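You operate a simulated robot arm through the tools that you are given. There is no shell and no other tool.

You are at the controls of a simulated robot arm. One attempt, no reset.

Task
Close up the tub: purple knob to STOP, lid on, teal stain wiped up with the purple cloth.
Fine: cloth back. What is to be rubbed or washed off counts as gone when no trace of it is left.

It is judged by the outcome, as a careful person would: the job done as asked, and still so three seconds after it is handed in. It fails if anything else is knocked over, pushed out of place, dropped, spilled or broken. Lids that push on must go on centred and level and be pressed home; caps that screw on are set level and turned clockwise until they are tight. Flat cloth is picked up by pressing the open fingertips on it (5 to 10 N) and closing them slowly along it; thin cloth reads only 2 to 8 mm in the jaws.

Robot
A 7-joint arm with a fingered hand, fixed in place. Base frame: the origin is at the foot of the arm, x ahead of it, y to its left, z up; the work surface is at about z = 0.85. Readings come in m, rad, newtons and seconds.
With the tool pointing down near the work surface it reaches from about 0.3 to 0.84 m from the base axis. Its first joint turns from -2.496 to 2.496 rad. Payload 3 kg.
The TCP is the grasp point between the finger pads, 0.026 m short of the fingertips. In the tool frame z runs along the fingers and y along their closing line. Largest opening 0.148 m; the body of the gripper starts 0.073 m behind the TCP. The gripper is a hand of 3 fingers: y runs from the thumb to the fingers, the wrist lies at [0, 0, -0.229] in the tool frame, and closing takes about 1.5 s.
Orientation is told as [roll, pitch, yaw] about the base's x, y, z axes, in that order, counted from this pose: with the fingers straight down and closing along the base's y, the tool's x points along the base's -x, its y along +y and its z along -z.

Tools
- The arm moves only by the tool apply_moves. Its argument "deltas" is a list that holds one entry, the list of rows, each a list of 6 numbers: the shift along the base's x, y, z in m, then the turn, a rotation vector about the base's x, y, z in rad. In form: [[[x, y, z, ax, ay, az], ...]]. A call has 1 to 20 rows; each row shifts and turns the commanded pose from where the row before left it. "fingers" is the finger opening in m, from 0 to 0.148, set as the call begins (left out, the last holds). A row lasts 0.2 s, in which the tool goes at most 0.05 m and 0.15 rad; a call with a longer step from one row to the next is refused whole, and so is a gripper value outside its range. A pose out of reach is approached as far as the arm can. The call stops where the force on the tool passes 40 N (or 10 N more than at its start, if that is more) or the arm is blocked; 0.2 s more then pass. The fingers move at their own pace (about 0.153 m/s each) and stop on an object; they squeeze with about 27 N. The grip force told is the motor's: it shows also when the fingers shut on nothing. Time passes only in rows, and 0.2 s behind the last, so rows that do not move let the fingers close. It gives the time, the measured TCP pose, the force on the tool (base axes), the opening and the grip force at its end, in the units of the frame above (readings bear some noise), with the torque about the TCP (base axes, N m) and any sound that the robot's microphone picked up.
- Cameras (640 x 400 px; columns grow to the right, rows downward): "scene" is fixed at [0.0433, -0.6477, 1.4274]; the picture's right is [0.57, -0.82, 0.00], its down [-0.37, -0.26, -0.89] and it looks along [0.73, 0.51, -0.45] (base axes); focal length 312 px, centre (320, 200). "wrist" rides on the gripper at [0.068, -0.039, -0.09] in the tool frame; the picture's right is [0.50, 0.87, 0.00], its down [-0.66, 0.38, -0.65] and it looks along [-0.57, 0.33, 0.76] (tool axes); focal length 222 px, centre (320, 200). There is no depth. A picture from a camera that has moved, and an enlarged one, comes with that camera's place and axes in the base frame and with its lens. The place of the scene camera against the robot may be out by one fixed shift of up to 0.012 m in any direction.
- get_image(camera): a new picture of that camera. The clock stands still meanwhile.
- raise_lower(by): slides the trunk up (or, below 0, down) by that many m; the arm rides with it, the base frame stays. It gives what a move gives, with no picture.
- curl_fingers(finger1, finger2, thumb_bend): sets how far each is bent, from 0 (flat) to 100 (curled in); at 30 the hand is open as for a grip, at 70 the pads meet at the TCP. One left out holds its place. A second passes; each finger stops where it meets its share of the squeeze, and holds until it gets a number again. A gripper value or a shape takes the hand back. It gives what a move gives, with no picture; readings hold the bend of each and the force on the fingers (four entries, about 0 where the hand has none), thumb and palm.
- preshape(shape): the hand has 3 fingers and takes this shape, open, in about a second: jaw (thumb against the fingers, like two jaws); tri (thumb and two fingers); tip (a fingertip pinch); poke (one finger out to press); point (the index stretched); flat (the hand flat); cup (the hand cupped); fist (a fist). The gripper value then closes the fingers along that shape, each until it touches; the sizes above hold for jaw. It gives what a move gives, with no picture.
- zoom(camera, box): a new picture of the part [left, top, right, bottom] of that camera's present view, enlarged. The clock stands still meanwhile.
- sign_off(): hands the job in; it is judged then, once.

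Nothing tells you positions but the pictures and the camera data. Unless the task says otherwise, let go and move clear before handing in.

The tools are called after "Call:" as a command line: name --argument value ..., lists and objects as JSON in quotes. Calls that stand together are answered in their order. apply_moves: Moves the arm, as the interface text tells. Its arguments: {"type":"object","properties":{"deltas":{"type":"array","items":{"type":"array","items":{"type":"array","items":{"type":"number"}}}},"fingers":{"type":"number"}},"required":["deltas"]} The other tools are called the same way: raise_lower (by) slides the trunk up or down; preshape (shape) gives the hand a shape; curl_fingers (finger1, finger2, thumb_bend) moves the fingers one by one; get_image (camera) takes a picture; zoom (camera, box) takes an enlarged picture of a part of a camera's view; sign_off () hands the job in.

At the start:

```text
clock: 0.0
position: [0.9043, -0.002, 1.2383]
orientation: [0.0, 0.0, 0.001]
wrist_force: [-0.3, -0.1, 0.5]
torque: [0.0, -0.01, 0.0]
opening: 0.148
gripper_force: 0.1
shape: jaw
bend: [30.0, 30.0, 30.0]
finger forces: [0.1, 0.1, 0.0, 0.0, 0.1, 0.0]
trunk travel left (down, up): [-0.825, 0.065]
```

scene: 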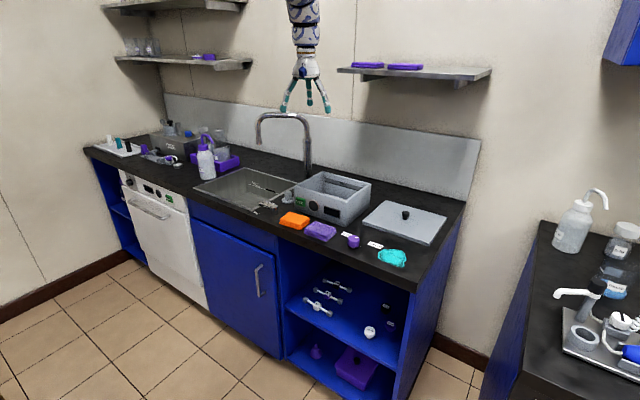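
wrist: 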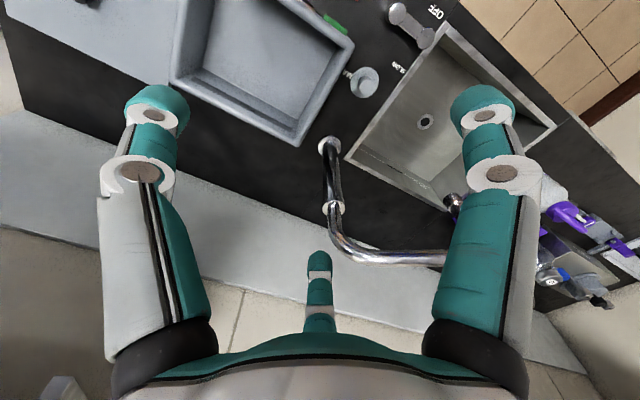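

I see a counter with a sink, a grey tub (probably an ultrasonic bath) with its lid lying to the right, an orange and a purple cloth, a purple knob on the counter and a teal stain near the front edge. I'll look closer before moving anything.

Call:
zoom --camera "scene" --box '[250, 150, 470, 288]'

Call:
zoom --camera "scene" --box '[270, 195, 370, 258]'

Call:
zoom --camera "scene" --box '[330, 195, 450, 270]'

Call:
zoom --camera "scene" --box '[80, 110, 260, 222]'

```text
2.90 times, centred on (360, 219) of scene
camera zoom: at [0.0433, -0.6477, 1.4274], right [0.57, -0.82, 0.0], down [-0.37, -0.26, -0.89], along [0.73, 0.51, -0.45], focal length 904 px, centre (204, 145)
```

zoom: 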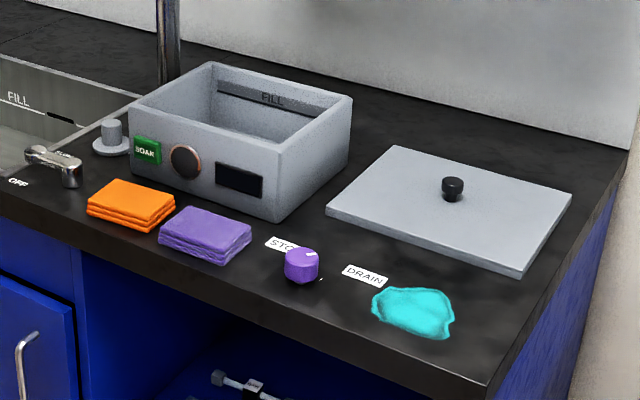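

```text
6.35 times, centred on (320, 226) of scene
camera zoom: at [0.0433, -0.6477, 1.4274], right [0.57, -0.82, 0.0], down [-0.37, -0.26, -0.89], along [0.73, 0.51, -0.45], focal length 1981 px, centre (320, 32)
```

zoom: 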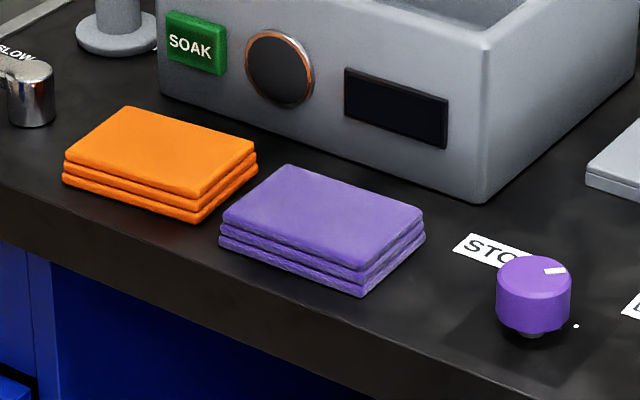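

```text
5.33 times, centred on (390, 232) of scene
camera zoom: at [0.0433, -0.6477, 1.4274], right [0.57, -0.82, 0.0], down [-0.37, -0.26, -0.89], along [0.73, 0.51, -0.45], focal length 1664 px, centre (-53, 27)
```

zoom: 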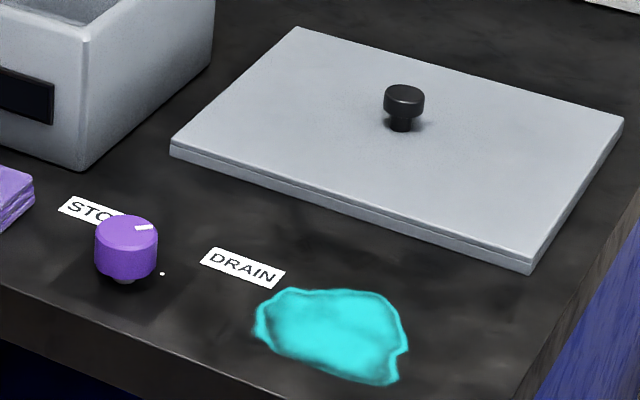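

```text
3.56 times, centred on (170, 166) of scene
camera zoom: at [0.0433, -0.6477, 1.4274], right [0.57, -0.82, 0.0], down [-0.37, -0.26, -0.89], along [0.73, 0.51, -0.45], focal length 1109 px, centre (853, 321)
```

zoom: 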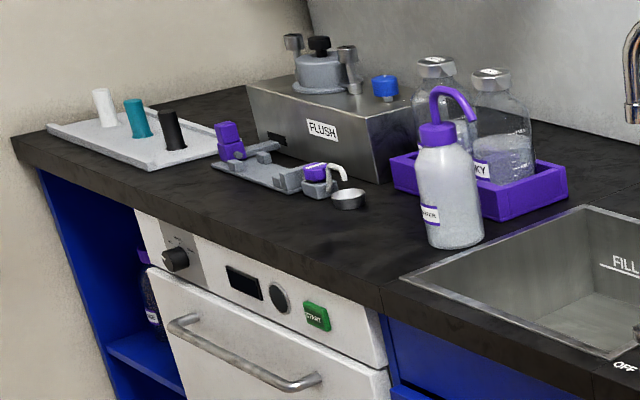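

The knob sits near (0.77, -0.27), the stain near (0.79, -0.39), the purple cloth near (0.76, -0.15), the tub centre near (0.94, -0.08) and the lid knob near (1.0, -0.35). I'll back the hand off so the wrist camera sees the knob and its labels.

Call:
apply_moves --deltas '[[[-0.0216, -0.0261, -0.0099, 0, 0, 0], [-0.0216, -0.0261, -0.0099, 0, 0, 0], [-0.0216, -0.0261, -0.0099, 0, 0, 0], [-0.0216, -0.0261, -0.0099, 0, 0, 0], [-0.0216, -0.0261, -0.0099, 0, 0, 0], [-0.0216, -0.0261, -0.0099, 0, 0, 0], [-0.0216, -0.0261, -0.0099, 0, 0, 0], [-0.0216, -0.0261, -0.0099, 0, 0, 0], [-0.0216, -0.0261, -0.0099, 0, 0, 0], [-0.0216, -0.0261, -0.0099, 0, 0, 0], [-0.0216, -0.0261, -0.0099, 0, 0, 0], [-0.0216, -0.0261, -0.0099, 0, 0, 0], [-0.0216, -0.0261, -0.0099, 0, 0, 0], [-0.0216, -0.0261, -0.0099, 0, 0, 0], [0, 0, 0, 0, 0, 0]]]'

Call:
get_image --camera "wrist"

Call:
get_image --camera "scene"

```text
clock: 3.2
position: [0.7434, -0.3714, 1.0429]
orientation: [0.0, 0.0, 0.0]
wrist_force: [0.6, 0.9, -0.4]
torque: [-0.01, -0.01, -0.01]
opening: 0.1479
gripper_force: 0.0
shape: jaw
bend: [30.0, 30.0, 30.0]
finger forces: [0.0, 0.1, 0.0, 0.0, 0.0, 0.0]
out of reach, approached as far as the arm can: row 4, 5, 6, 7, 8, 9, 10, 11, 12, 13, 14
trunk travel left (down, up): [-0.825, 0.065]
```

```text
taken
camera wrist: at [0.6765, -0.4106, 1.1329], right [-0.5, 0.87, 0.0], down [0.66, 0.38, 0.65], along [0.56, 0.33, -0.76], focal length 222 px, centre (320, 200)
```

wrist: 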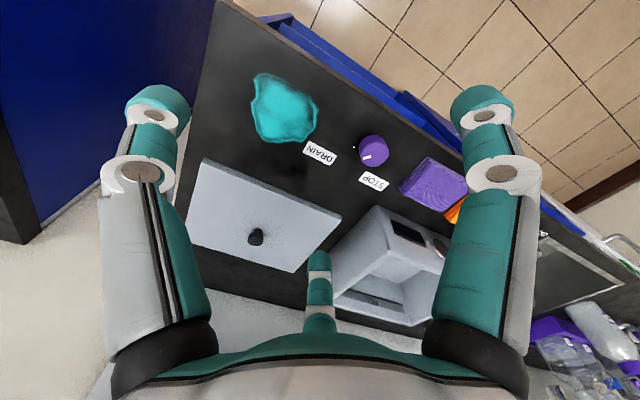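

```text
taken
```

scene: 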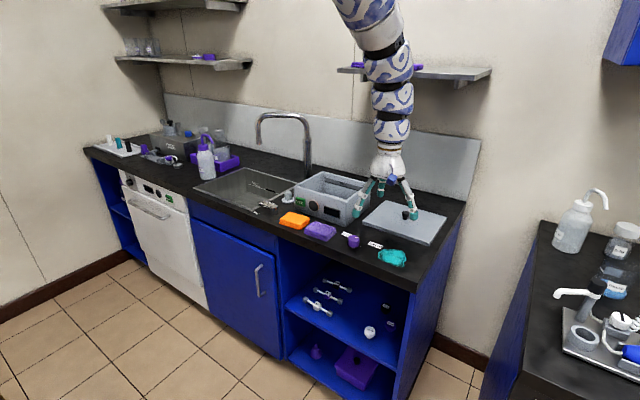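

The arm could only partly follow; it is now at (0.743, -0.371, 1.043). I'll test small moves to learn where it can go.

Call:
apply_moves --deltas '[[[0, 0, 0.03, 0, 0, 0], [0, 0, 0.03, 0, 0, 0], [0, 0, 0, 0, 0, 0]]]'

```text
clock: 4.0
position: [0.7698, -0.3799, 1.0865]
orientation: [0.0, 0.002, 0.001]
wrist_force: [-0.9, 1.3, -0.8]
torque: [-0.02, -0.03, 0.0]
opening: 0.1482
gripper_force: 0.1
shape: jaw
bend: [30.0, 30.0, 30.0]
finger forces: [0.0, 0.1, 0.1, 0.0, 0.0, 0.0]
out of reach, approached as far as the arm can: row 1, 2
trunk travel left (down, up): [-0.825, 0.065]
```

The limit looks like the arm hanging from a shoulder that is too high. I'll lower the trunk a little (the hand is clear over open counter) and then raise the hand relative to it.

Call:
raise_lower --by -0.1

Call:
apply_moves --deltas '[[[0, 0, 0.03, 0, 0, 0], [0, 0, 0.03, 0, 0, 0], [0, 0, 0.03, 0, 0, 0], [0, 0, 0, 0, 0, 0]]]'

```text
clock: 5.3
position: [0.7701, -0.3802, 0.9856]
orientation: [0.001, 0.001, 0.0]
wrist_force: [0.3, -0.3, -0.3]
torque: [0.03, -0.02, 0.02]
opening: 0.1481
gripper_force: 0.0
shape: jaw
bend: [30.0, 30.0, 30.0]
finger forces: [0.0, 0.0, 0.1, 0.1, 0.0, 0.0]
trunk travel left (down, up): [-0.725, 0.165]
```

```text
clock: 6.3
position: [0.8004, -0.3877, 1.0644]
orientation: [0.003, 0.005, 0.0]
wrist_force: [0.4, 0.1, -0.3]
torque: [-0.02, -0.02, 0.0]
opening: 0.1479
gripper_force: 0.1
shape: jaw
bend: [30.0, 30.0, 30.0]
finger forces: [0.1, 0.0, 0.1, 0.1, 0.0, 0.1]
out of reach, approached as far as the arm can: row 1, 2, 3
trunk travel left (down, up): [-0.725, 0.165]
```

Call:
get_image --camera "scene"

Call:
get_image --camera "wrist"

```text
taken
```

scene: 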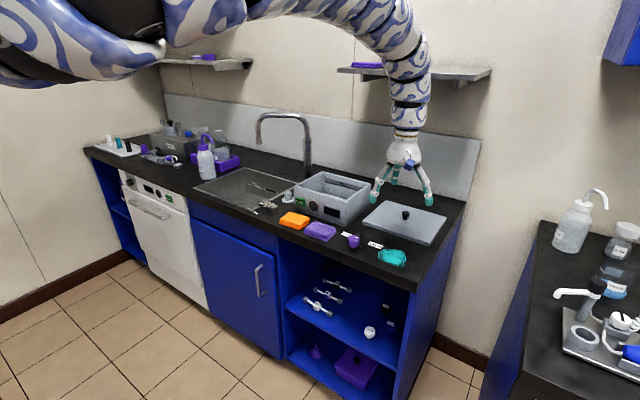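

```text
taken
camera wrist: at [0.7346, -0.4268, 1.1541], right [-0.5, 0.87, 0.0], down [0.66, 0.38, 0.65], along [0.56, 0.33, -0.76], focal length 222 px, centre (320, 200)
```

wrist: 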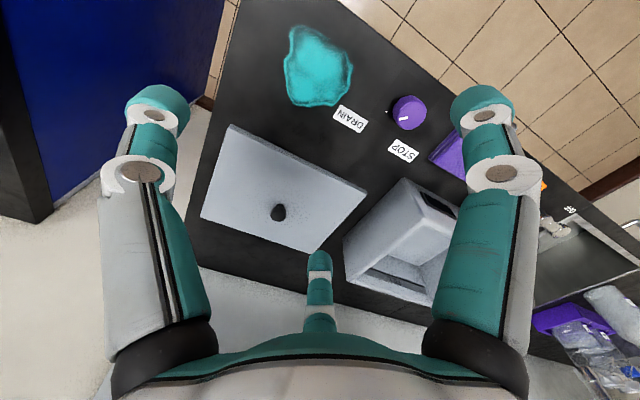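

Now the arm is visible: it comes in high from the left, so a higher trunk gives nearer reach and a lower trunk gives farther reach. I'll zoom on the knob and labels from the wrist.

Call:
zoom --camera "wrist" --box '[320, 70, 470, 180]'

Call:
zoom --camera "wrist" --box '[190, 110, 450, 290]'

```text
3.64 times, centred on (395, 125) of wrist
camera zoom: at [0.7346, -0.4268, 1.1541], right [-0.5, 0.87, 0.0], down [0.66, 0.38, 0.65], along [0.56, 0.33, -0.76], focal length 808 px, centre (47, 473)
```

zoom: 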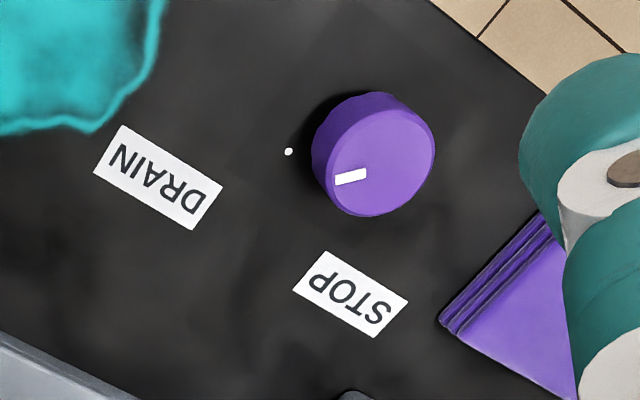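

```text
2.22 times, centred on (320, 200) of wrist
camera zoom: at [0.7346, -0.4268, 1.1541], right [-0.5, 0.87, 0.0], down [0.66, 0.38, 0.65], along [0.56, 0.33, -0.76], focal length 494 px, centre (320, 200)
```

zoom: 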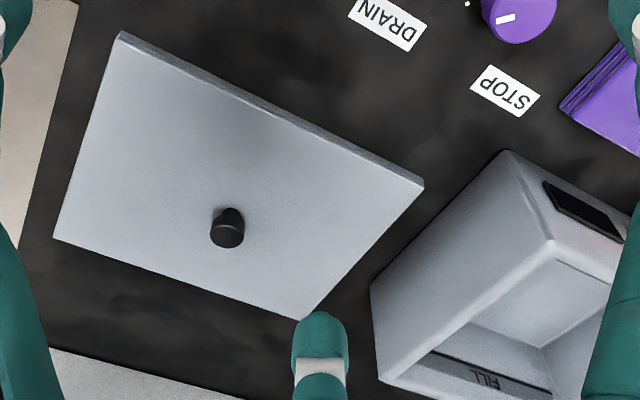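

The purple knob's white pointer points toward DRAIN (about -45° from straight ahead) and STOP is at +45°, so it needs about a quarter turn counter-clockwise seen from above. I'll raise the trunk for nearer reach and bring the hand over the knob.

Call:
raise_lower --by 0.165

Call:
apply_moves --deltas '[[[-0.006, 0.015, -0.03, 0, 0, 0], [-0.006, 0.015, -0.03, 0, 0, 0], [-0.006, 0.015, -0.03, 0, 0, 0], [-0.006, 0.015, -0.03, 0, 0, 0], [-0.006, 0.015, -0.03, 0, 0, 0], [-0.005, 0.015, -0.03, 0, 0, 0], [-0.002, 0.016, -0.03, 0, 0, 0], [0, 0, 0, 0, 0, 0]]]'

Call:
get_image --camera "wrist"

```text
clock: 8.2
position: [0.8016, -0.3876, 1.2295]
orientation: [0.001, 0.004, 0.001]
wrist_force: [-0.4, -0.7, -0.3]
torque: [-0.04, 0.0, 0.0]
opening: 0.1478
gripper_force: 0.1
shape: jaw
bend: [30.0, 30.0, 30.0]
finger forces: [0.0, 0.0, 0.1, 0.0, 0.0, 0.1]
trunk travel left (down, up): [-0.89, 0.0]
```

```text
clock: 10.0
position: [0.7652, -0.2807, 1.0215]
orientation: [0.001, 0.003, 0.001]
wrist_force: [-0.1, 0.4, 0.1]
torque: [-0.05, -0.02, -0.02]
opening: 0.1478
gripper_force: 0.0
shape: jaw
bend: [30.0, 30.0, 30.0]
finger forces: [0.1, 0.0, 0.0, 0.0, 0.0, 0.0]
trunk travel left (down, up): [-0.89, 0.0]
```

```text
taken
camera wrist: at [0.6981, -0.3205, 1.1108], right [-0.5, 0.87, 0.0], down [0.66, 0.38, 0.65], along [0.56, 0.33, -0.76], focal length 222 px, centre (320, 200)
```

wrist: 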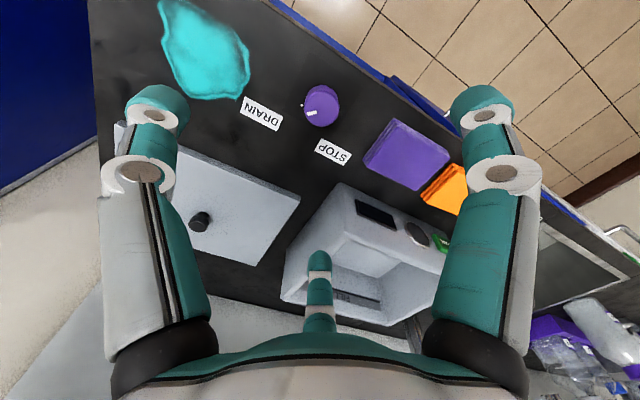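

The arm followed well and is over the knob. I'll zoom in to refine the knob centre, and also look at the cloth and stain from here.

Call:
zoom --camera "wrist" --box '[240, 60, 400, 160]'

Call:
zoom --camera "wrist" --box '[340, 90, 500, 190]'

Call:
zoom --camera "scene" --box '[330, 195, 450, 270]'

```text
4.00 times, centred on (320, 110) of wrist
camera zoom: at [0.6981, -0.3205, 1.1108], right [-0.5, 0.87, 0.0], down [0.66, 0.38, 0.65], along [0.56, 0.33, -0.76], focal length 888 px, centre (320, 560)
```

zoom: 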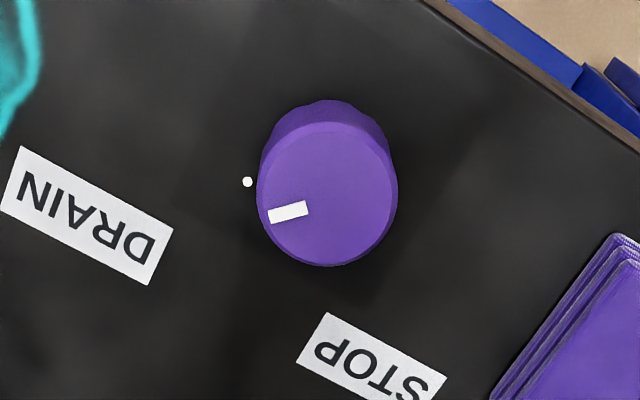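

```text
4.00 times, centred on (420, 140) of wrist
camera zoom: at [0.6981, -0.3205, 1.1108], right [-0.5, 0.87, 0.0], down [0.66, 0.38, 0.65], along [0.56, 0.33, -0.76], focal length 888 px, centre (-80, 440)
```

zoom: 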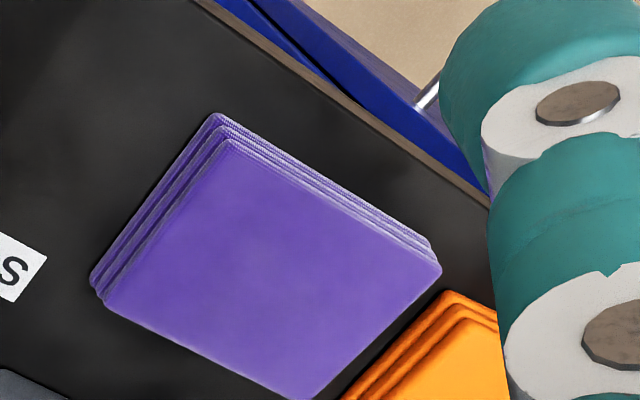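

```text
5.33 times, centred on (390, 232) of scene
camera zoom: at [0.0433, -0.6477, 1.4274], right [0.57, -0.82, 0.0], down [-0.37, -0.26, -0.89], along [0.73, 0.51, -0.45], focal length 1664 px, centre (-53, 27)
```

zoom: 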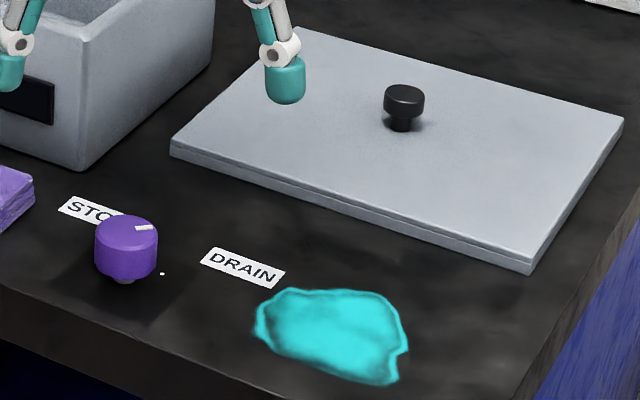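

The knob is about 34 mm across, centred at about (0.762, -0.280), with its top near z=0.886, pointing to the DRAIN dot. I'll turn the hand -45°, narrow the fingers to 80 mm and descend partway to check alignment.

Call:
apply_moves --deltas '[[[-0.001, 0, -0.01, 0, 0, -0.131], [-0.001, 0, -0.01, 0, 0, -0.131], [-0.001, 0, -0.01, 0, 0, -0.131], [0, 0, -0.01, 0, 0, -0.131], [0, 0, -0.01, 0, 0, -0.131], [0, 0, -0.01, 0, 0, -0.13], [0, 0, -0.015, 0, 0, 0], [0, 0, -0.015, 0, 0, 0], [0, 0, 0, 0, 0, 0]]]' --fingers 0.08

Call:
get_image --camera "wrist"

Call:
zoom --camera "scene" --box '[290, 170, 450, 270]'

```text
clock: 12.0
position: [0.7616, -0.2805, 0.9286]
orientation: [0.002, 0.006, -0.785]
wrist_force: [-1.2, -0.4, -0.8]
torque: [0.0, 0.01, 0.0]
opening: 0.0808
gripper_force: 0.1
shape: jaw
bend: [34.0, 34.0, 70.0]
finger forces: [0.0, 0.1, 0.0, 0.0, 0.0, 0.1]
trunk travel left (down, up): [-0.89, 0.0]
```

```text
taken
camera wrist: at [0.6858, -0.2611, 1.0178], right [0.26, 0.97, 0.0], down [0.73, -0.2, 0.65], along [0.63, -0.17, -0.76], focal length 222 px, centre (320, 200)
```

wrist: 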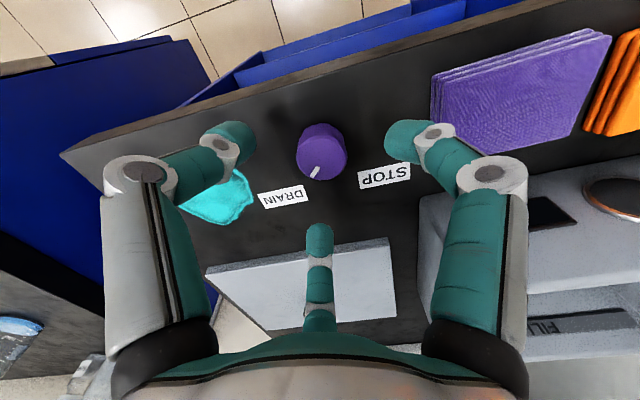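

```text
4.00 times, centred on (370, 220) of scene
camera zoom: at [0.0433, -0.6477, 1.4274], right [0.57, -0.82, 0.0], down [-0.37, -0.26, -0.89], along [0.73, 0.51, -0.45], focal length 1248 px, centre (120, 120)
```

zoom: 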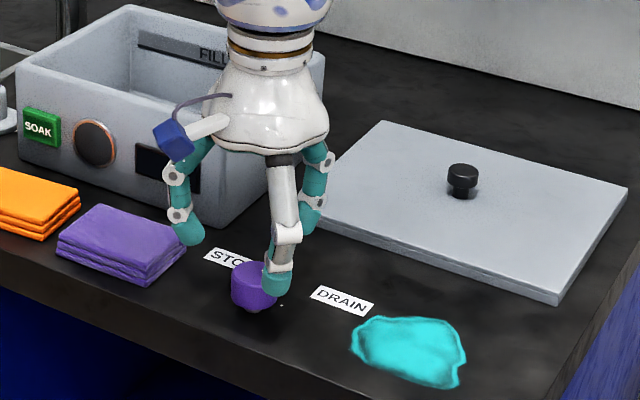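

The fingers are symmetric around the knob. I'll descend to z≈0.884 and check before closing.

Call:
apply_moves --deltas '[[[0, 0, -0.015, 0, 0, 0], [0, 0, -0.015, 0, 0, 0], [0, 0, -0.0145, 0, 0, 0], [0, 0, 0, 0, 0, 0]]]'

Call:
get_image --camera "wrist"

Call:
zoom --camera "scene" --box '[300, 190, 420, 265]'

```text
clock: 13.0
position: [0.7619, -0.2805, 0.8843]
orientation: [0.001, 0.005, -0.785]
wrist_force: [0.0, 0.3, 0.1]
torque: [0.01, 0.01, 0.02]
opening: 0.0806
gripper_force: 0.1
shape: jaw
bend: [34.0, 34.0, 70.0]
finger forces: [0.1, 0.0, 0.0, 0.0, 0.1, 0.0]
trunk travel left (down, up): [-0.89, 0.0]
```

```text
taken
camera wrist: at [0.6868, -0.2612, 0.9743], right [0.26, 0.97, 0.0], down [0.73, -0.2, 0.65], along [0.63, -0.17, -0.76], focal length 222 px, centre (320, 200)
```

wrist: 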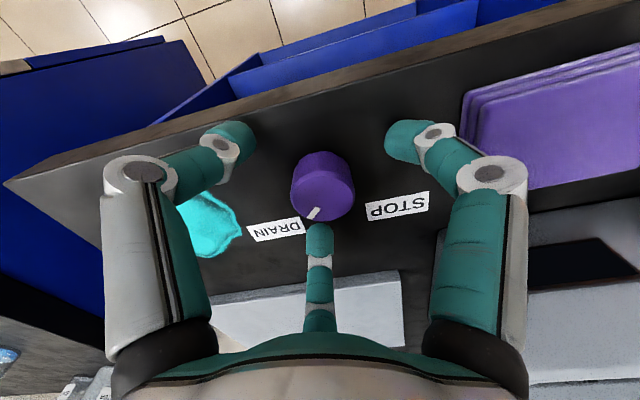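

```text
5.33 times, centred on (360, 228) of scene
camera zoom: at [0.0433, -0.6477, 1.4274], right [0.57, -0.82, 0.0], down [-0.37, -0.26, -0.89], along [0.73, 0.51, -0.45], focal length 1664 px, centre (107, 53)
```

zoom: 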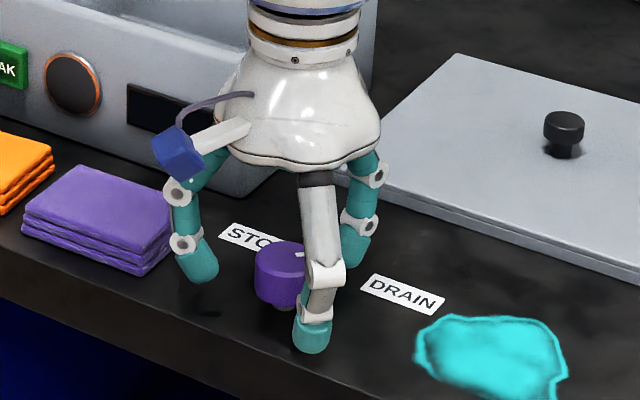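

Alignment is good: knob centred between the three fingers. Closing on it now.

Call:
apply_moves --deltas '[[[0, 0, 0, 0, 0, 0], [0, 0, 0, 0, 0, 0], [0, 0, 0, 0, 0, 0], [0, 0, 0, 0, 0, 0], [0, 0, 0, 0, 0, 0], [0, 0, 0, 0, 0, 0], [0, 0, 0, 0, 0, 0]]]' --fingers 0.01

Call:
get_image --camera "wrist"

```text
clock: 14.6
position: [0.7607, -0.2815, 0.8843]
orientation: [0.001, 0.006, -0.786]
wrist_force: [1.1, -0.6, -2.8]
torque: [-0.03, 0.04, 0.03]
opening: 0.0262
gripper_force: 27.4
shape: jaw
bend: [75.0, 75.0, 70.0]
finger forces: [24.8, 25.3, 0.0, 0.1, 25.2, 0.0]
trunk travel left (down, up): [-0.89, 0.0]
```

```text
taken
camera wrist: at [0.6868, -0.2612, 0.974], right [0.26, 0.97, 0.0], down [0.73, -0.2, 0.65], along [0.63, -0.17, -0.76], focal length 222 px, centre (320, 200)
```

wrist: 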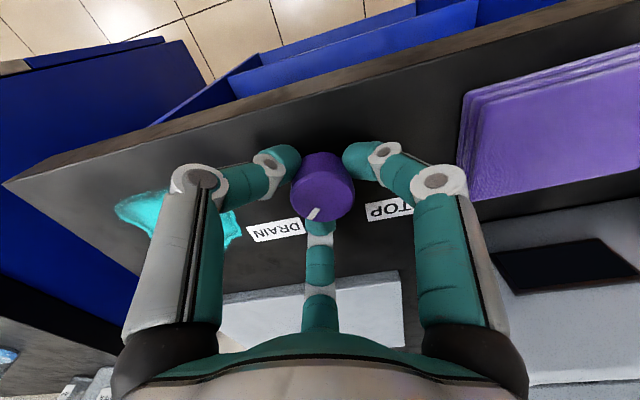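

The grip is solid on all three fingers. Now I'll turn +z (counter-clockwise from above), half-way first, to watch the torque.

Call:
apply_moves --deltas '[[[0, 0, 0, 0, 0, 0.1], [0, 0, 0, 0, 0, 0.1], [0, 0, 0, 0, 0, 0.1], [0, 0, 0, 0, 0, 0.1], [0, 0, 0, 0, 0, 0.1], [0, 0, 0, 0, 0, 0.1], [0, 0, 0, 0, 0, 0.1], [0, 0, 0, 0, 0, 0.085]]]'

Call:
get_image --camera "wrist"

```text
clock: 16.4
position: [0.7615, -0.2808, 0.8834]
orientation: [0.001, 0.006, 0.001]
wrist_force: [5.3, 0.1, -7.6]
torque: [0.0, -0.11, -0.05]
opening: 0.0258
gripper_force: 27.1
shape: jaw
bend: [75.0, 74.0, 70.0]
finger forces: [23.7, 28.4, 0.1, 0.0, 25.3, 0.2]
trunk travel left (down, up): [-0.89, 0.0]
```

```text
taken
camera wrist: at [0.6954, -0.3207, 0.9742], right [-0.5, 0.86, 0.0], down [0.66, 0.38, 0.65], along [0.56, 0.33, -0.76], focal length 222 px, centre (320, 200)
```

wrist: 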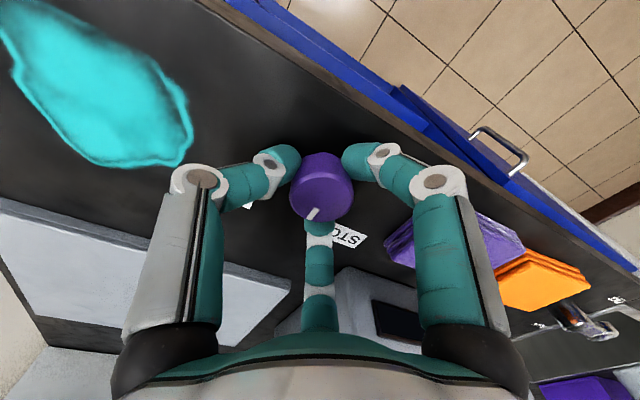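

The pointer is turning with the hand and is now about half-way. Continuing another 45°.

Call:
apply_moves --deltas '[[[0, 0, 0, 0, 0, 0.1], [0, 0, 0, 0, 0, 0.1], [0, 0, 0, 0, 0, 0.1], [0, 0, 0, 0, 0, 0.1], [0, 0, 0, 0, 0, 0.1], [0, 0, 0, 0, 0, 0.1], [0, 0, 0, 0, 0, 0.1], [0, 0, 0, 0, 0, 0.085]]]'

Call:
get_image --camera "wrist"

Call:
zoom --camera "scene" --box '[300, 190, 420, 265]'

```text
clock: 18.2
position: [0.7619, -0.2808, 0.8853]
orientation: [0.002, 0.005, 0.786]
wrist_force: [8.8, 1.3, -5.7]
torque: [0.03, -0.21, -0.04]
opening: 0.0258
gripper_force: 26.9
shape: jaw
bend: [75.0, 74.0, 70.0]
finger forces: [23.0, 28.2, 0.0, 0.1, 29.5, 0.0]
trunk travel left (down, up): [-0.89, 0.0]
```

```text
taken
camera wrist: at [0.7433, -0.3566, 0.9741], right [-0.97, 0.26, 0.0], down [0.2, 0.73, 0.65], along [0.16, 0.63, -0.76], focal length 222 px, centre (320, 200)
```

wrist: 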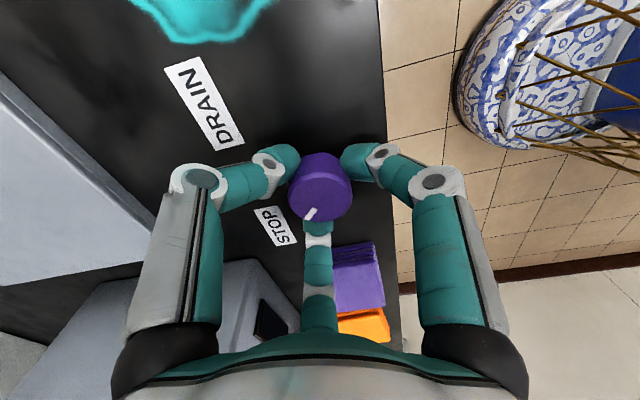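

```text
5.33 times, centred on (360, 228) of scene
camera zoom: at [0.0433, -0.6477, 1.4274], right [0.57, -0.82, 0.0], down [-0.37, -0.26, -0.89], along [0.73, 0.51, -0.45], focal length 1664 px, centre (107, 53)
```

zoom: 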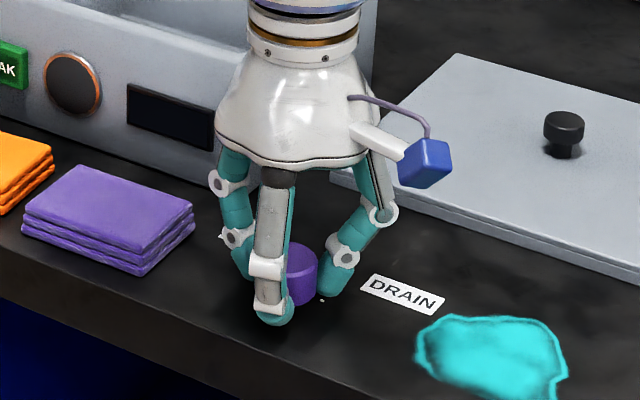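

Call:
zoom --camera "wrist" --box '[240, 140, 400, 260]'

```text
3.33 times, centred on (320, 200) of wrist
camera zoom: at [0.7433, -0.3566, 0.9741], right [-0.97, 0.26, 0.0], down [0.2, 0.73, 0.65], along [0.16, 0.63, -0.76], focal length 740 px, centre (320, 200)
```

zoom: 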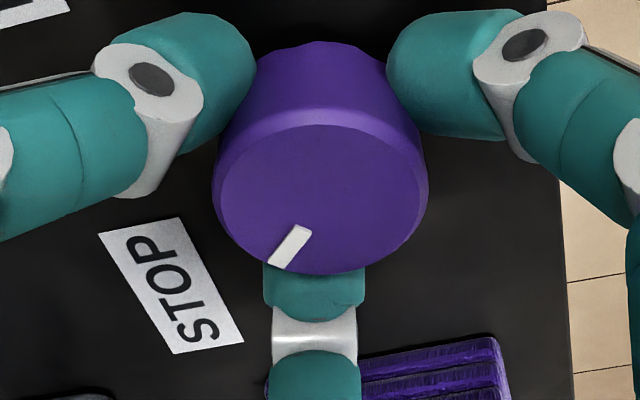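

The pointer now lies at about +42–45°, toward STOP. I'll release, rise and inspect from above.

Call:
apply_moves --deltas '[[[0, 0, 0, 0, 0, 0], [0, 0, 0, 0, 0, 0], [0, 0, 0, 0, 0, 0], [0, 0, 0, 0, 0, 0]]]' --fingers 0.08

Call:
apply_moves --deltas '[[[0, 0, 0.02, 0, 0, 0], [0, 0, 0.03, 0, 0, 0], [0, 0, 0.03, 0, 0, 0], [0, 0, 0.03, 0, 0, 0], [0, 0, 0, 0, 0, 0]]]'

Call:
get_image --camera "wrist"

Call:
zoom --camera "wrist" --box '[220, 60, 420, 200]'

Call:
zoom --camera "scene" --box '[330, 220, 400, 264]'

```text
clock: 19.2
position: [0.7629, -0.2814, 0.8851]
orientation: [0.002, 0.006, 0.786]
wrist_force: [-0.6, 0.8, 0.8]
torque: [0.0, -0.01, -0.01]
opening: 0.0794
gripper_force: 0.0
shape: jaw
bend: [35.0, 35.0, 70.0]
finger forces: [0.0, 0.0, 0.0, 0.0, 0.1, 0.1]
trunk travel left (down, up): [-0.89, 0.0]
```

```text
clock: 20.4
position: [0.7616, -0.2818, 0.9952]
orientation: [0.002, 0.005, 0.785]
wrist_force: [0.3, 0.7, -0.3]
torque: [0.03, 0.05, 0.0]
opening: 0.0798
gripper_force: 0.0
shape: jaw
bend: [34.0, 35.0, 70.0]
finger forces: [0.1, 0.0, 0.0, 0.0, 0.1, 0.0]
trunk travel left (down, up): [-0.89, 0.0]
```

```text
taken
camera wrist: at [0.7423, -0.3564, 1.0854], right [-0.97, 0.26, 0.0], down [0.2, 0.73, 0.65], along [0.17, 0.63, -0.76], focal length 222 px, centre (320, 200)
```

wrist: 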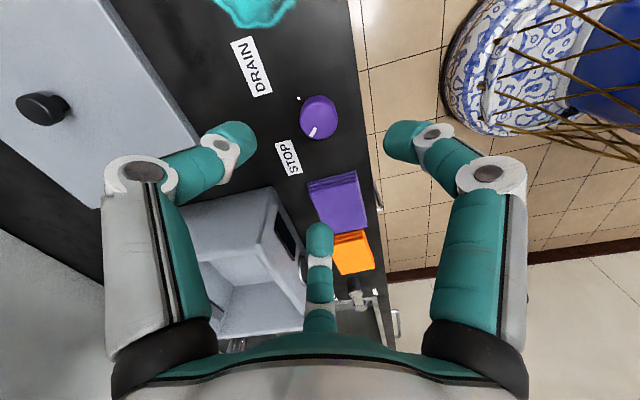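

```text
2.86 times, centred on (320, 130) of wrist
camera zoom: at [0.7423, -0.3564, 1.0854], right [-0.97, 0.26, 0.0], down [0.2, 0.73, 0.65], along [0.17, 0.63, -0.76], focal length 635 px, centre (320, 400)
```

zoom: 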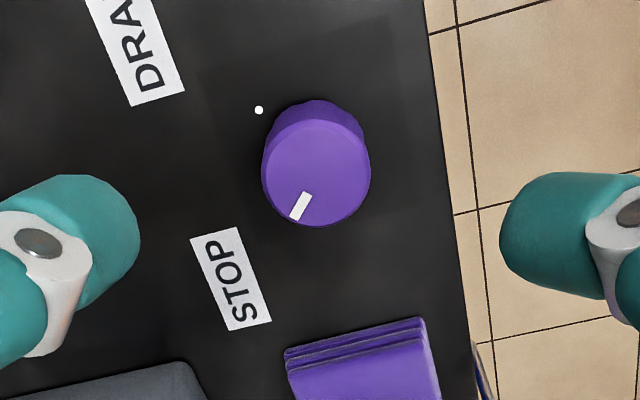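

```text
9.09 times, centred on (365, 242) of scene
camera zoom: at [0.0433, -0.6477, 1.4274], right [0.57, -0.82, 0.0], down [-0.37, -0.26, -0.89], along [0.73, 0.51, -0.45], focal length 2836 px, centre (-89, -182)
```

zoom: 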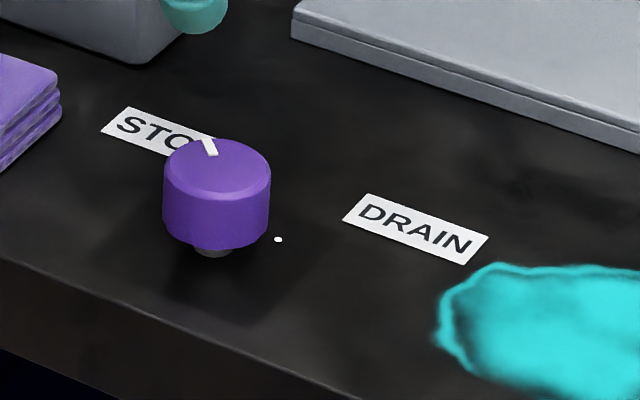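

The knob turned; the pointer appears to aim at STOP, but a possible STOP dot is hidden behind the knob. I'll move so the camera looks almost straight down on it.

Call:
apply_moves --deltas '[[[0.009, 0.0053, 0.0175, 0, 0, -0.131], [0.009, 0.0053, 0.0175, 0, 0, -0.131], [0.009, 0.0053, 0.0175, 0, 0, -0.131], [0.009, 0.0053, 0.0175, 0, 0, -0.131], [0.009, 0.0053, 0.0175, 0, 0, -0.131], [0.009, 0.0053, 0.0175, 0, 0, -0.13], [0, 0, 0, 0, 0, 0]]]' --fingers 0.148

Call:
get_image --camera "wrist"

Call:
zoom --camera "wrist" --box '[240, 0, 400, 100]'

```text
clock: 22.0
position: [0.8157, -0.2496, 1.1011]
orientation: [0.003, 0.004, -0.002]
wrist_force: [0.1, -0.6, 0.3]
torque: [0.0, 0.04, -0.02]
opening: 0.1478
gripper_force: 0.1
shape: jaw
bend: [30.0, 30.0, 30.0]
finger forces: [0.0, 0.0, 0.0, 0.0, 0.0, 0.0]
trunk travel left (down, up): [-0.89, 0.0]
```

```text
taken
camera wrist: at [0.7488, -0.2893, 1.1905], right [-0.5, 0.87, 0.0], down [0.66, 0.38, 0.65], along [0.56, 0.33, -0.76], focal length 222 px, centre (320, 200)
```

wrist: 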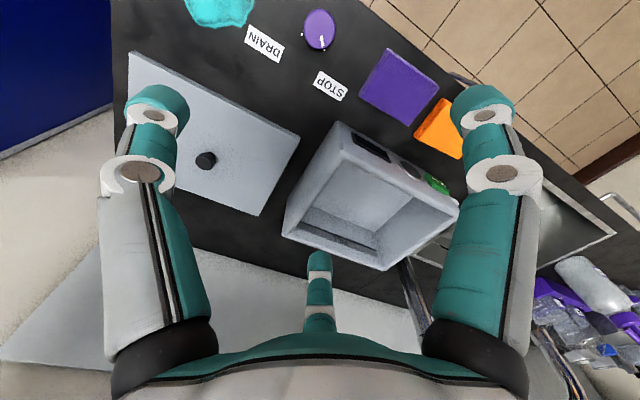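

```text
4.00 times, centred on (320, 50) of wrist
camera zoom: at [0.7488, -0.2893, 1.1905], right [-0.5, 0.87, 0.0], down [0.66, 0.38, 0.65], along [0.56, 0.33, -0.76], focal length 888 px, centre (320, 800)
```

zoom: 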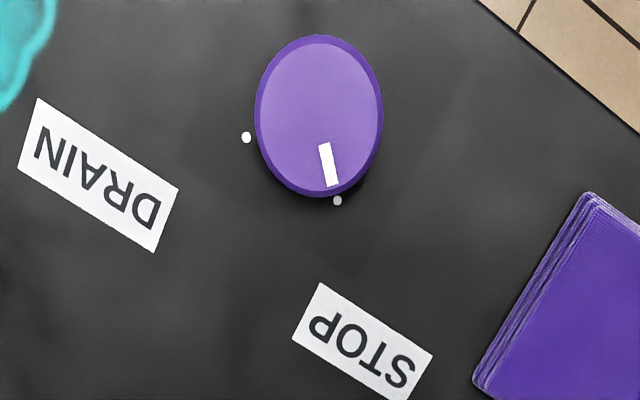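

The STOP dot is now visible and the pointer lines up with it to within a degree or two, so the knob is set. Next is the lid (knob handle near (1.0, -0.35)): I'll move up and out, then lower the trunk to gain reach.

Call:
apply_moves --deltas '[[[0.008, -0.0075, 0.0286, 0, 0, 0], [0.008, -0.0075, 0.0286, 0, 0, 0], [0.008, -0.0075, 0.0286, 0, 0, 0], [0.008, -0.0075, 0.0286, 0, 0, 0], [0.008, -0.0075, 0.0286, 0, 0, 0], [0.008, -0.0075, 0.0286, 0, 0, 0], [0.008, -0.0075, 0.0286, 0, 0, 0], [0.008, -0.0075, 0.0286, 0, 0, 0], [0, 0, 0, 0, 0, 0]]]'

Call:
raise_lower --by -0.28

Call:
get_image --camera "scene"

Call:
get_image --camera "wrist"

```text
clock: 24.0
position: [0.8815, -0.3079, 1.3298]
orientation: [0.001, 0.003, -0.001]
wrist_force: [-0.7, 0.7, 0.6]
torque: [0.0, 0.02, -0.04]
opening: 0.1481
gripper_force: 0.1
shape: jaw
bend: [30.0, 30.0, 30.0]
finger forces: [0.0, 0.1, 0.0, 0.0, 0.1, 0.0]
trunk travel left (down, up): [-0.89, 0.0]
```

```text
clock: 26.8
position: [0.8814, -0.3083, 1.0493]
orientation: [0.003, 0.004, -0.001]
wrist_force: [-0.7, 0.6, 0.2]
torque: [-0.02, 0.01, -0.03]
opening: 0.1475
gripper_force: 0.1
shape: jaw
bend: [30.0, 30.0, 30.0]
finger forces: [0.1, 0.0, 0.0, 0.1, 0.0, 0.0]
trunk travel left (down, up): [-0.61, 0.28]
```

```text
taken
```

scene: 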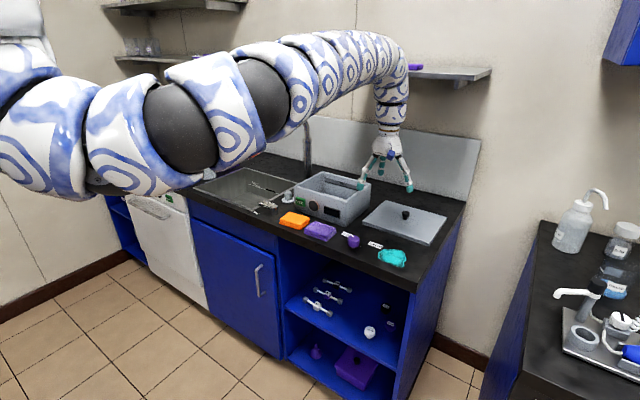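

```text
taken
camera wrist: at [0.8145, -0.3477, 1.1389], right [-0.5, 0.87, 0.0], down [0.66, 0.38, 0.65], along [0.56, 0.33, -0.76], focal length 222 px, centre (320, 200)
```

wrist: 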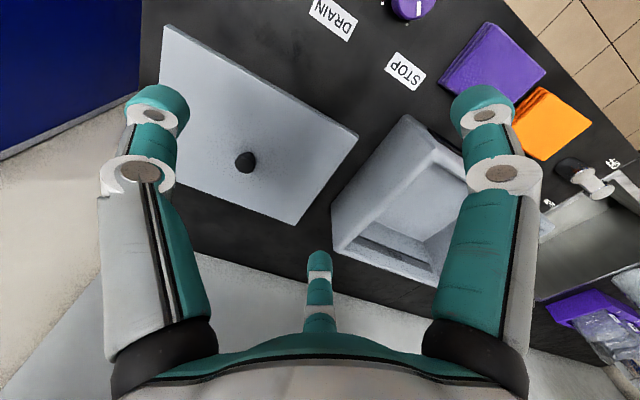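

The arm is now well placed. I'll zoom on lid and tub to get accurate geometry.

Call:
zoom --camera "wrist" --box '[140, 10, 380, 240]'

Call:
zoom --camera "wrist" --box '[320, 100, 500, 300]'

Call:
zoom --camera "scene" --box '[280, 155, 390, 235]'

Call:
zoom --camera "scene" --box '[355, 185, 455, 255]'

```text
1.74 times, centred on (260, 125) of wrist
camera zoom: at [0.8145, -0.3477, 1.1389], right [-0.5, 0.87, 0.0], down [0.66, 0.38, 0.65], along [0.56, 0.33, -0.76], focal length 386 px, centre (424, 330)
```

zoom: 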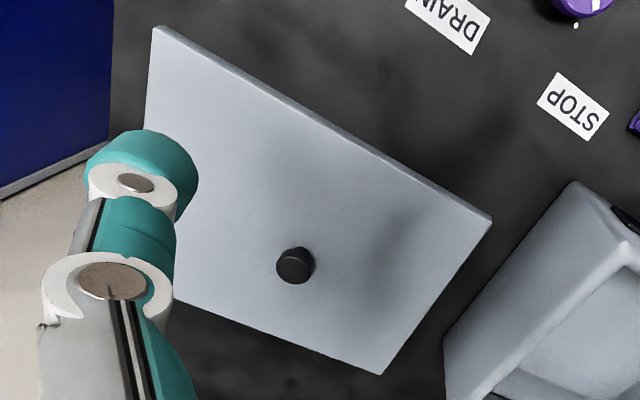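

```text
2.00 times, centred on (410, 200) of wrist
camera zoom: at [0.8145, -0.3477, 1.1389], right [-0.5, 0.87, 0.0], down [0.66, 0.38, 0.65], along [0.56, 0.33, -0.76], focal length 444 px, centre (140, 200)
```

zoom: 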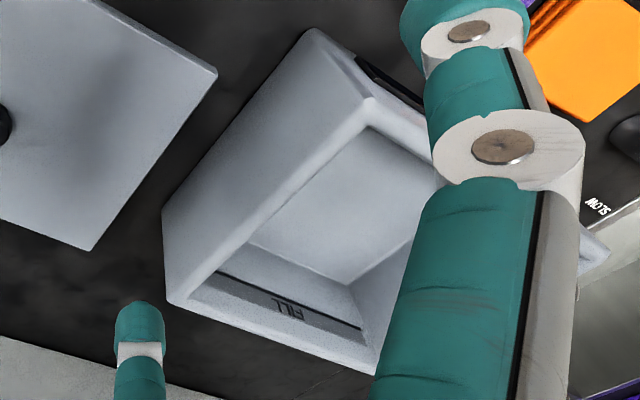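

```text
5.00 times, centred on (335, 195) of scene
camera zoom: at [0.0433, -0.6477, 1.4274], right [0.57, -0.82, 0.0], down [-0.37, -0.26, -0.89], along [0.73, 0.51, -0.45], focal length 1560 px, centre (245, 225)
```

zoom: 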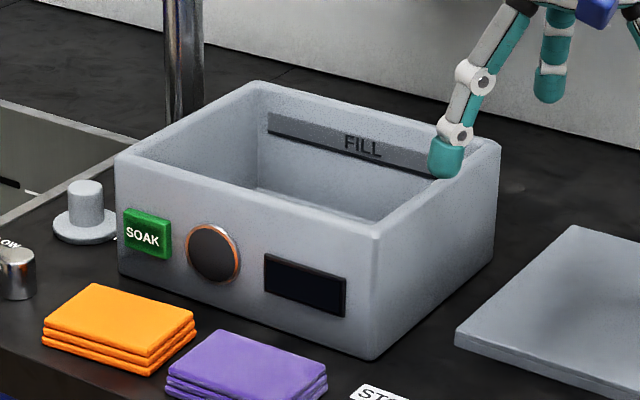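

```text
5.71 times, centred on (405, 220) of scene
camera zoom: at [0.0433, -0.6477, 1.4274], right [0.57, -0.82, 0.0], down [-0.37, -0.26, -0.89], along [0.73, 0.51, -0.45], focal length 1783 px, centre (-166, 86)
```

zoom: 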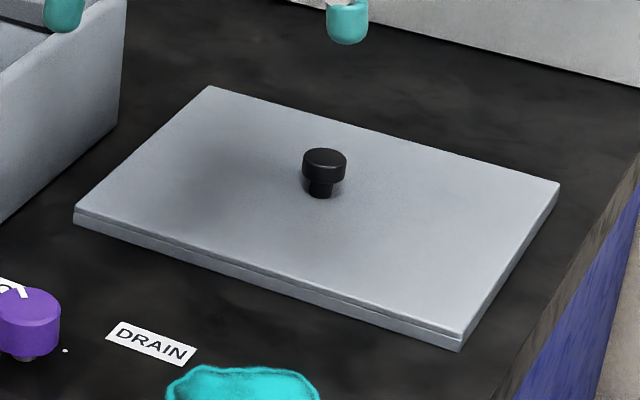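

The lid is about 0.23 × 0.19 m centred near (0.99, -0.355) with its handle at the centre; the tub top is near z=0.95. Before picking up the lid I want a clean look down on the tub to fix its centre, so I'll raise the trunk and view it from above.

Call:
raise_lower --by 0.28

Call:
apply_moves --deltas '[[[-0.0024, 0.0231, -0.018, 0, 0, 0], [-0.0024, 0.0231, -0.018, 0, 0, 0], [-0.0024, 0.0231, -0.018, 0, 0, 0], [-0.0024, 0.0231, -0.018, 0, 0, 0], [-0.0024, 0.0231, -0.018, 0, 0, 0], [-0.0024, 0.0231, -0.018, 0, 0, 0], [-0.0024, 0.0231, -0.018, 0, 0, 0], [-0.0024, 0.0231, -0.018, 0, 0, 0], [-0.0024, 0.0231, -0.018, 0, 0, 0], [0, 0, 0, 0, 0, 0]]]'

Call:
get_image --camera "wrist"

Call:
zoom --camera "wrist" --box '[190, 10, 430, 230]'

```text
clock: 29.7
position: [0.8813, -0.3081, 1.3296]
orientation: [0.002, 0.005, 0.001]
wrist_force: [0.1, -0.7, 0.3]
torque: [0.03, -0.02, 0.01]
opening: 0.148
gripper_force: 0.0
shape: jaw
bend: [30.0, 30.0, 30.0]
finger forces: [0.0, 0.0, 0.1, 0.0, 0.0, 0.0]
trunk travel left (down, up): [-0.89, 0.0]
```

```text
clock: 31.9
position: [0.8602, -0.0997, 1.1664]
orientation: [0.003, 0.004, 0.001]
wrist_force: [0.5, -1.1, 0.2]
torque: [0.02, -0.02, -0.02]
opening: 0.1478
gripper_force: 0.0
shape: jaw
bend: [30.0, 30.0, 30.0]
finger forces: [0.1, 0.0, 0.0, 0.0, 0.0, 0.0]
trunk travel left (down, up): [-0.89, 0.0]
```

```text
taken
camera wrist: at [0.7931, -0.1393, 1.2565], right [-0.5, 0.87, 0.0], down [0.66, 0.38, 0.65], along [0.56, 0.33, -0.76], focal length 222 px, centre (320, 200)
```

wrist: 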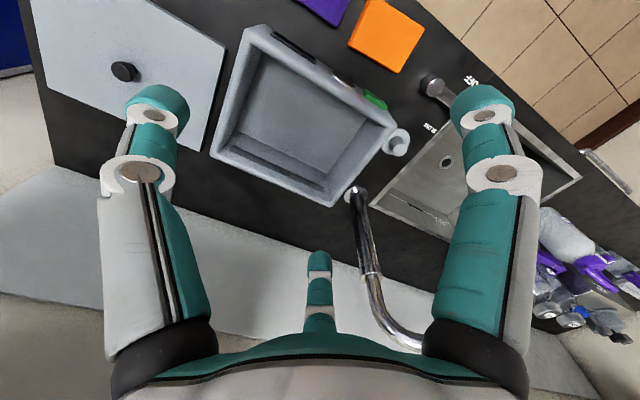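

```text
1.82 times, centred on (310, 120) of wrist
camera zoom: at [0.7931, -0.1393, 1.2565], right [-0.5, 0.87, 0.0], down [0.66, 0.38, 0.65], along [0.56, 0.33, -0.76], focal length 404 px, centre (338, 346)
```

zoom: 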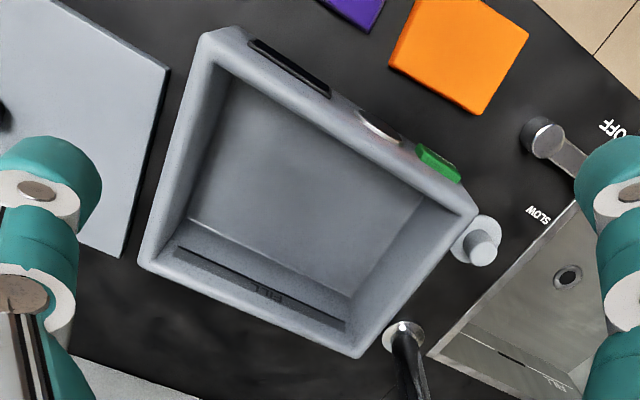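

The tub's rim spans x≈0.848–1.023, y≈-0.200–0.0185, so its centre is about (0.9355, -0.091). I'll examine the lid's edge closely to understand how it seats, and the rim.

Call:
zoom --camera "scene" --box '[360, 210, 450, 250]'

Call:
zoom --camera "scene" --box '[410, 220, 450, 250]'

Call:
zoom --camera "wrist" --box '[200, 20, 300, 90]'

Call:
zoom --camera "scene" --box '[385, 195, 425, 225]'

```text
7.11 times, centred on (405, 230) of scene
camera zoom: at [0.0433, -0.6477, 1.4274], right [0.57, -0.82, 0.0], down [-0.37, -0.26, -0.89], along [0.73, 0.51, -0.45], focal length 2218 px, centre (-284, -13)
```

zoom: 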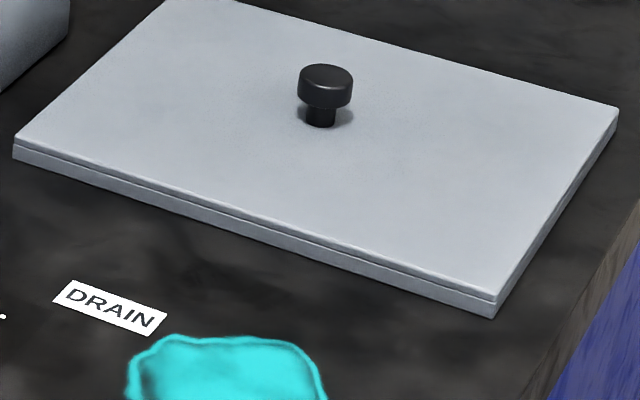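

```text
13.33 times, centred on (430, 235) of scene
camera zoom: at [0.0433, -0.6477, 1.4274], right [0.57, -0.82, 0.0], down [-0.37, -0.26, -0.89], along [0.73, 0.51, -0.45], focal length 4160 px, centre (-1147, -267)
```

zoom: 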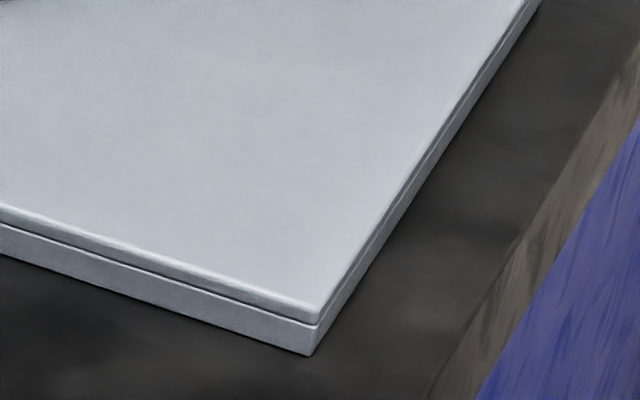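

```text
5.71 times, centred on (250, 55) of wrist
camera zoom: at [0.7931, -0.1393, 1.2565], right [-0.5, 0.87, 0.0], down [0.66, 0.38, 0.65], along [0.56, 0.33, -0.76], focal length 1269 px, centre (720, 1029)
```

zoom: 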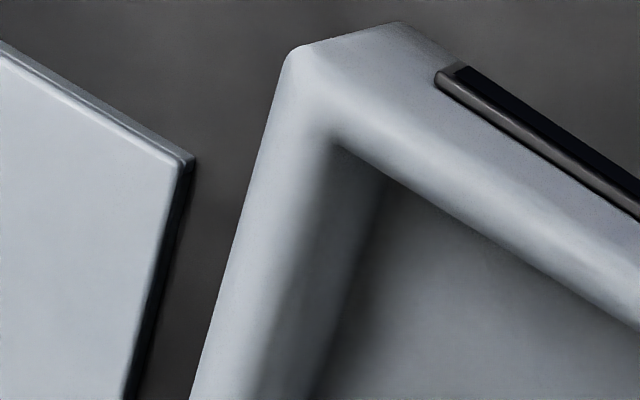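

```text
13.33 times, centred on (405, 210) of scene
camera zoom: at [0.0433, -0.6477, 1.4274], right [0.57, -0.82, 0.0], down [-0.37, -0.26, -0.89], along [0.73, 0.51, -0.45], focal length 4160 px, centre (-813, 67)
```

zoom: 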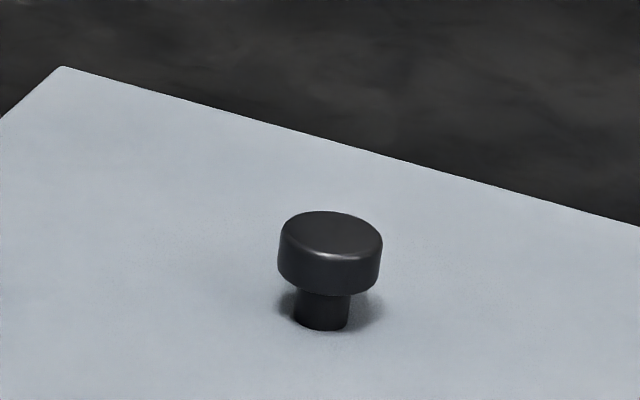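

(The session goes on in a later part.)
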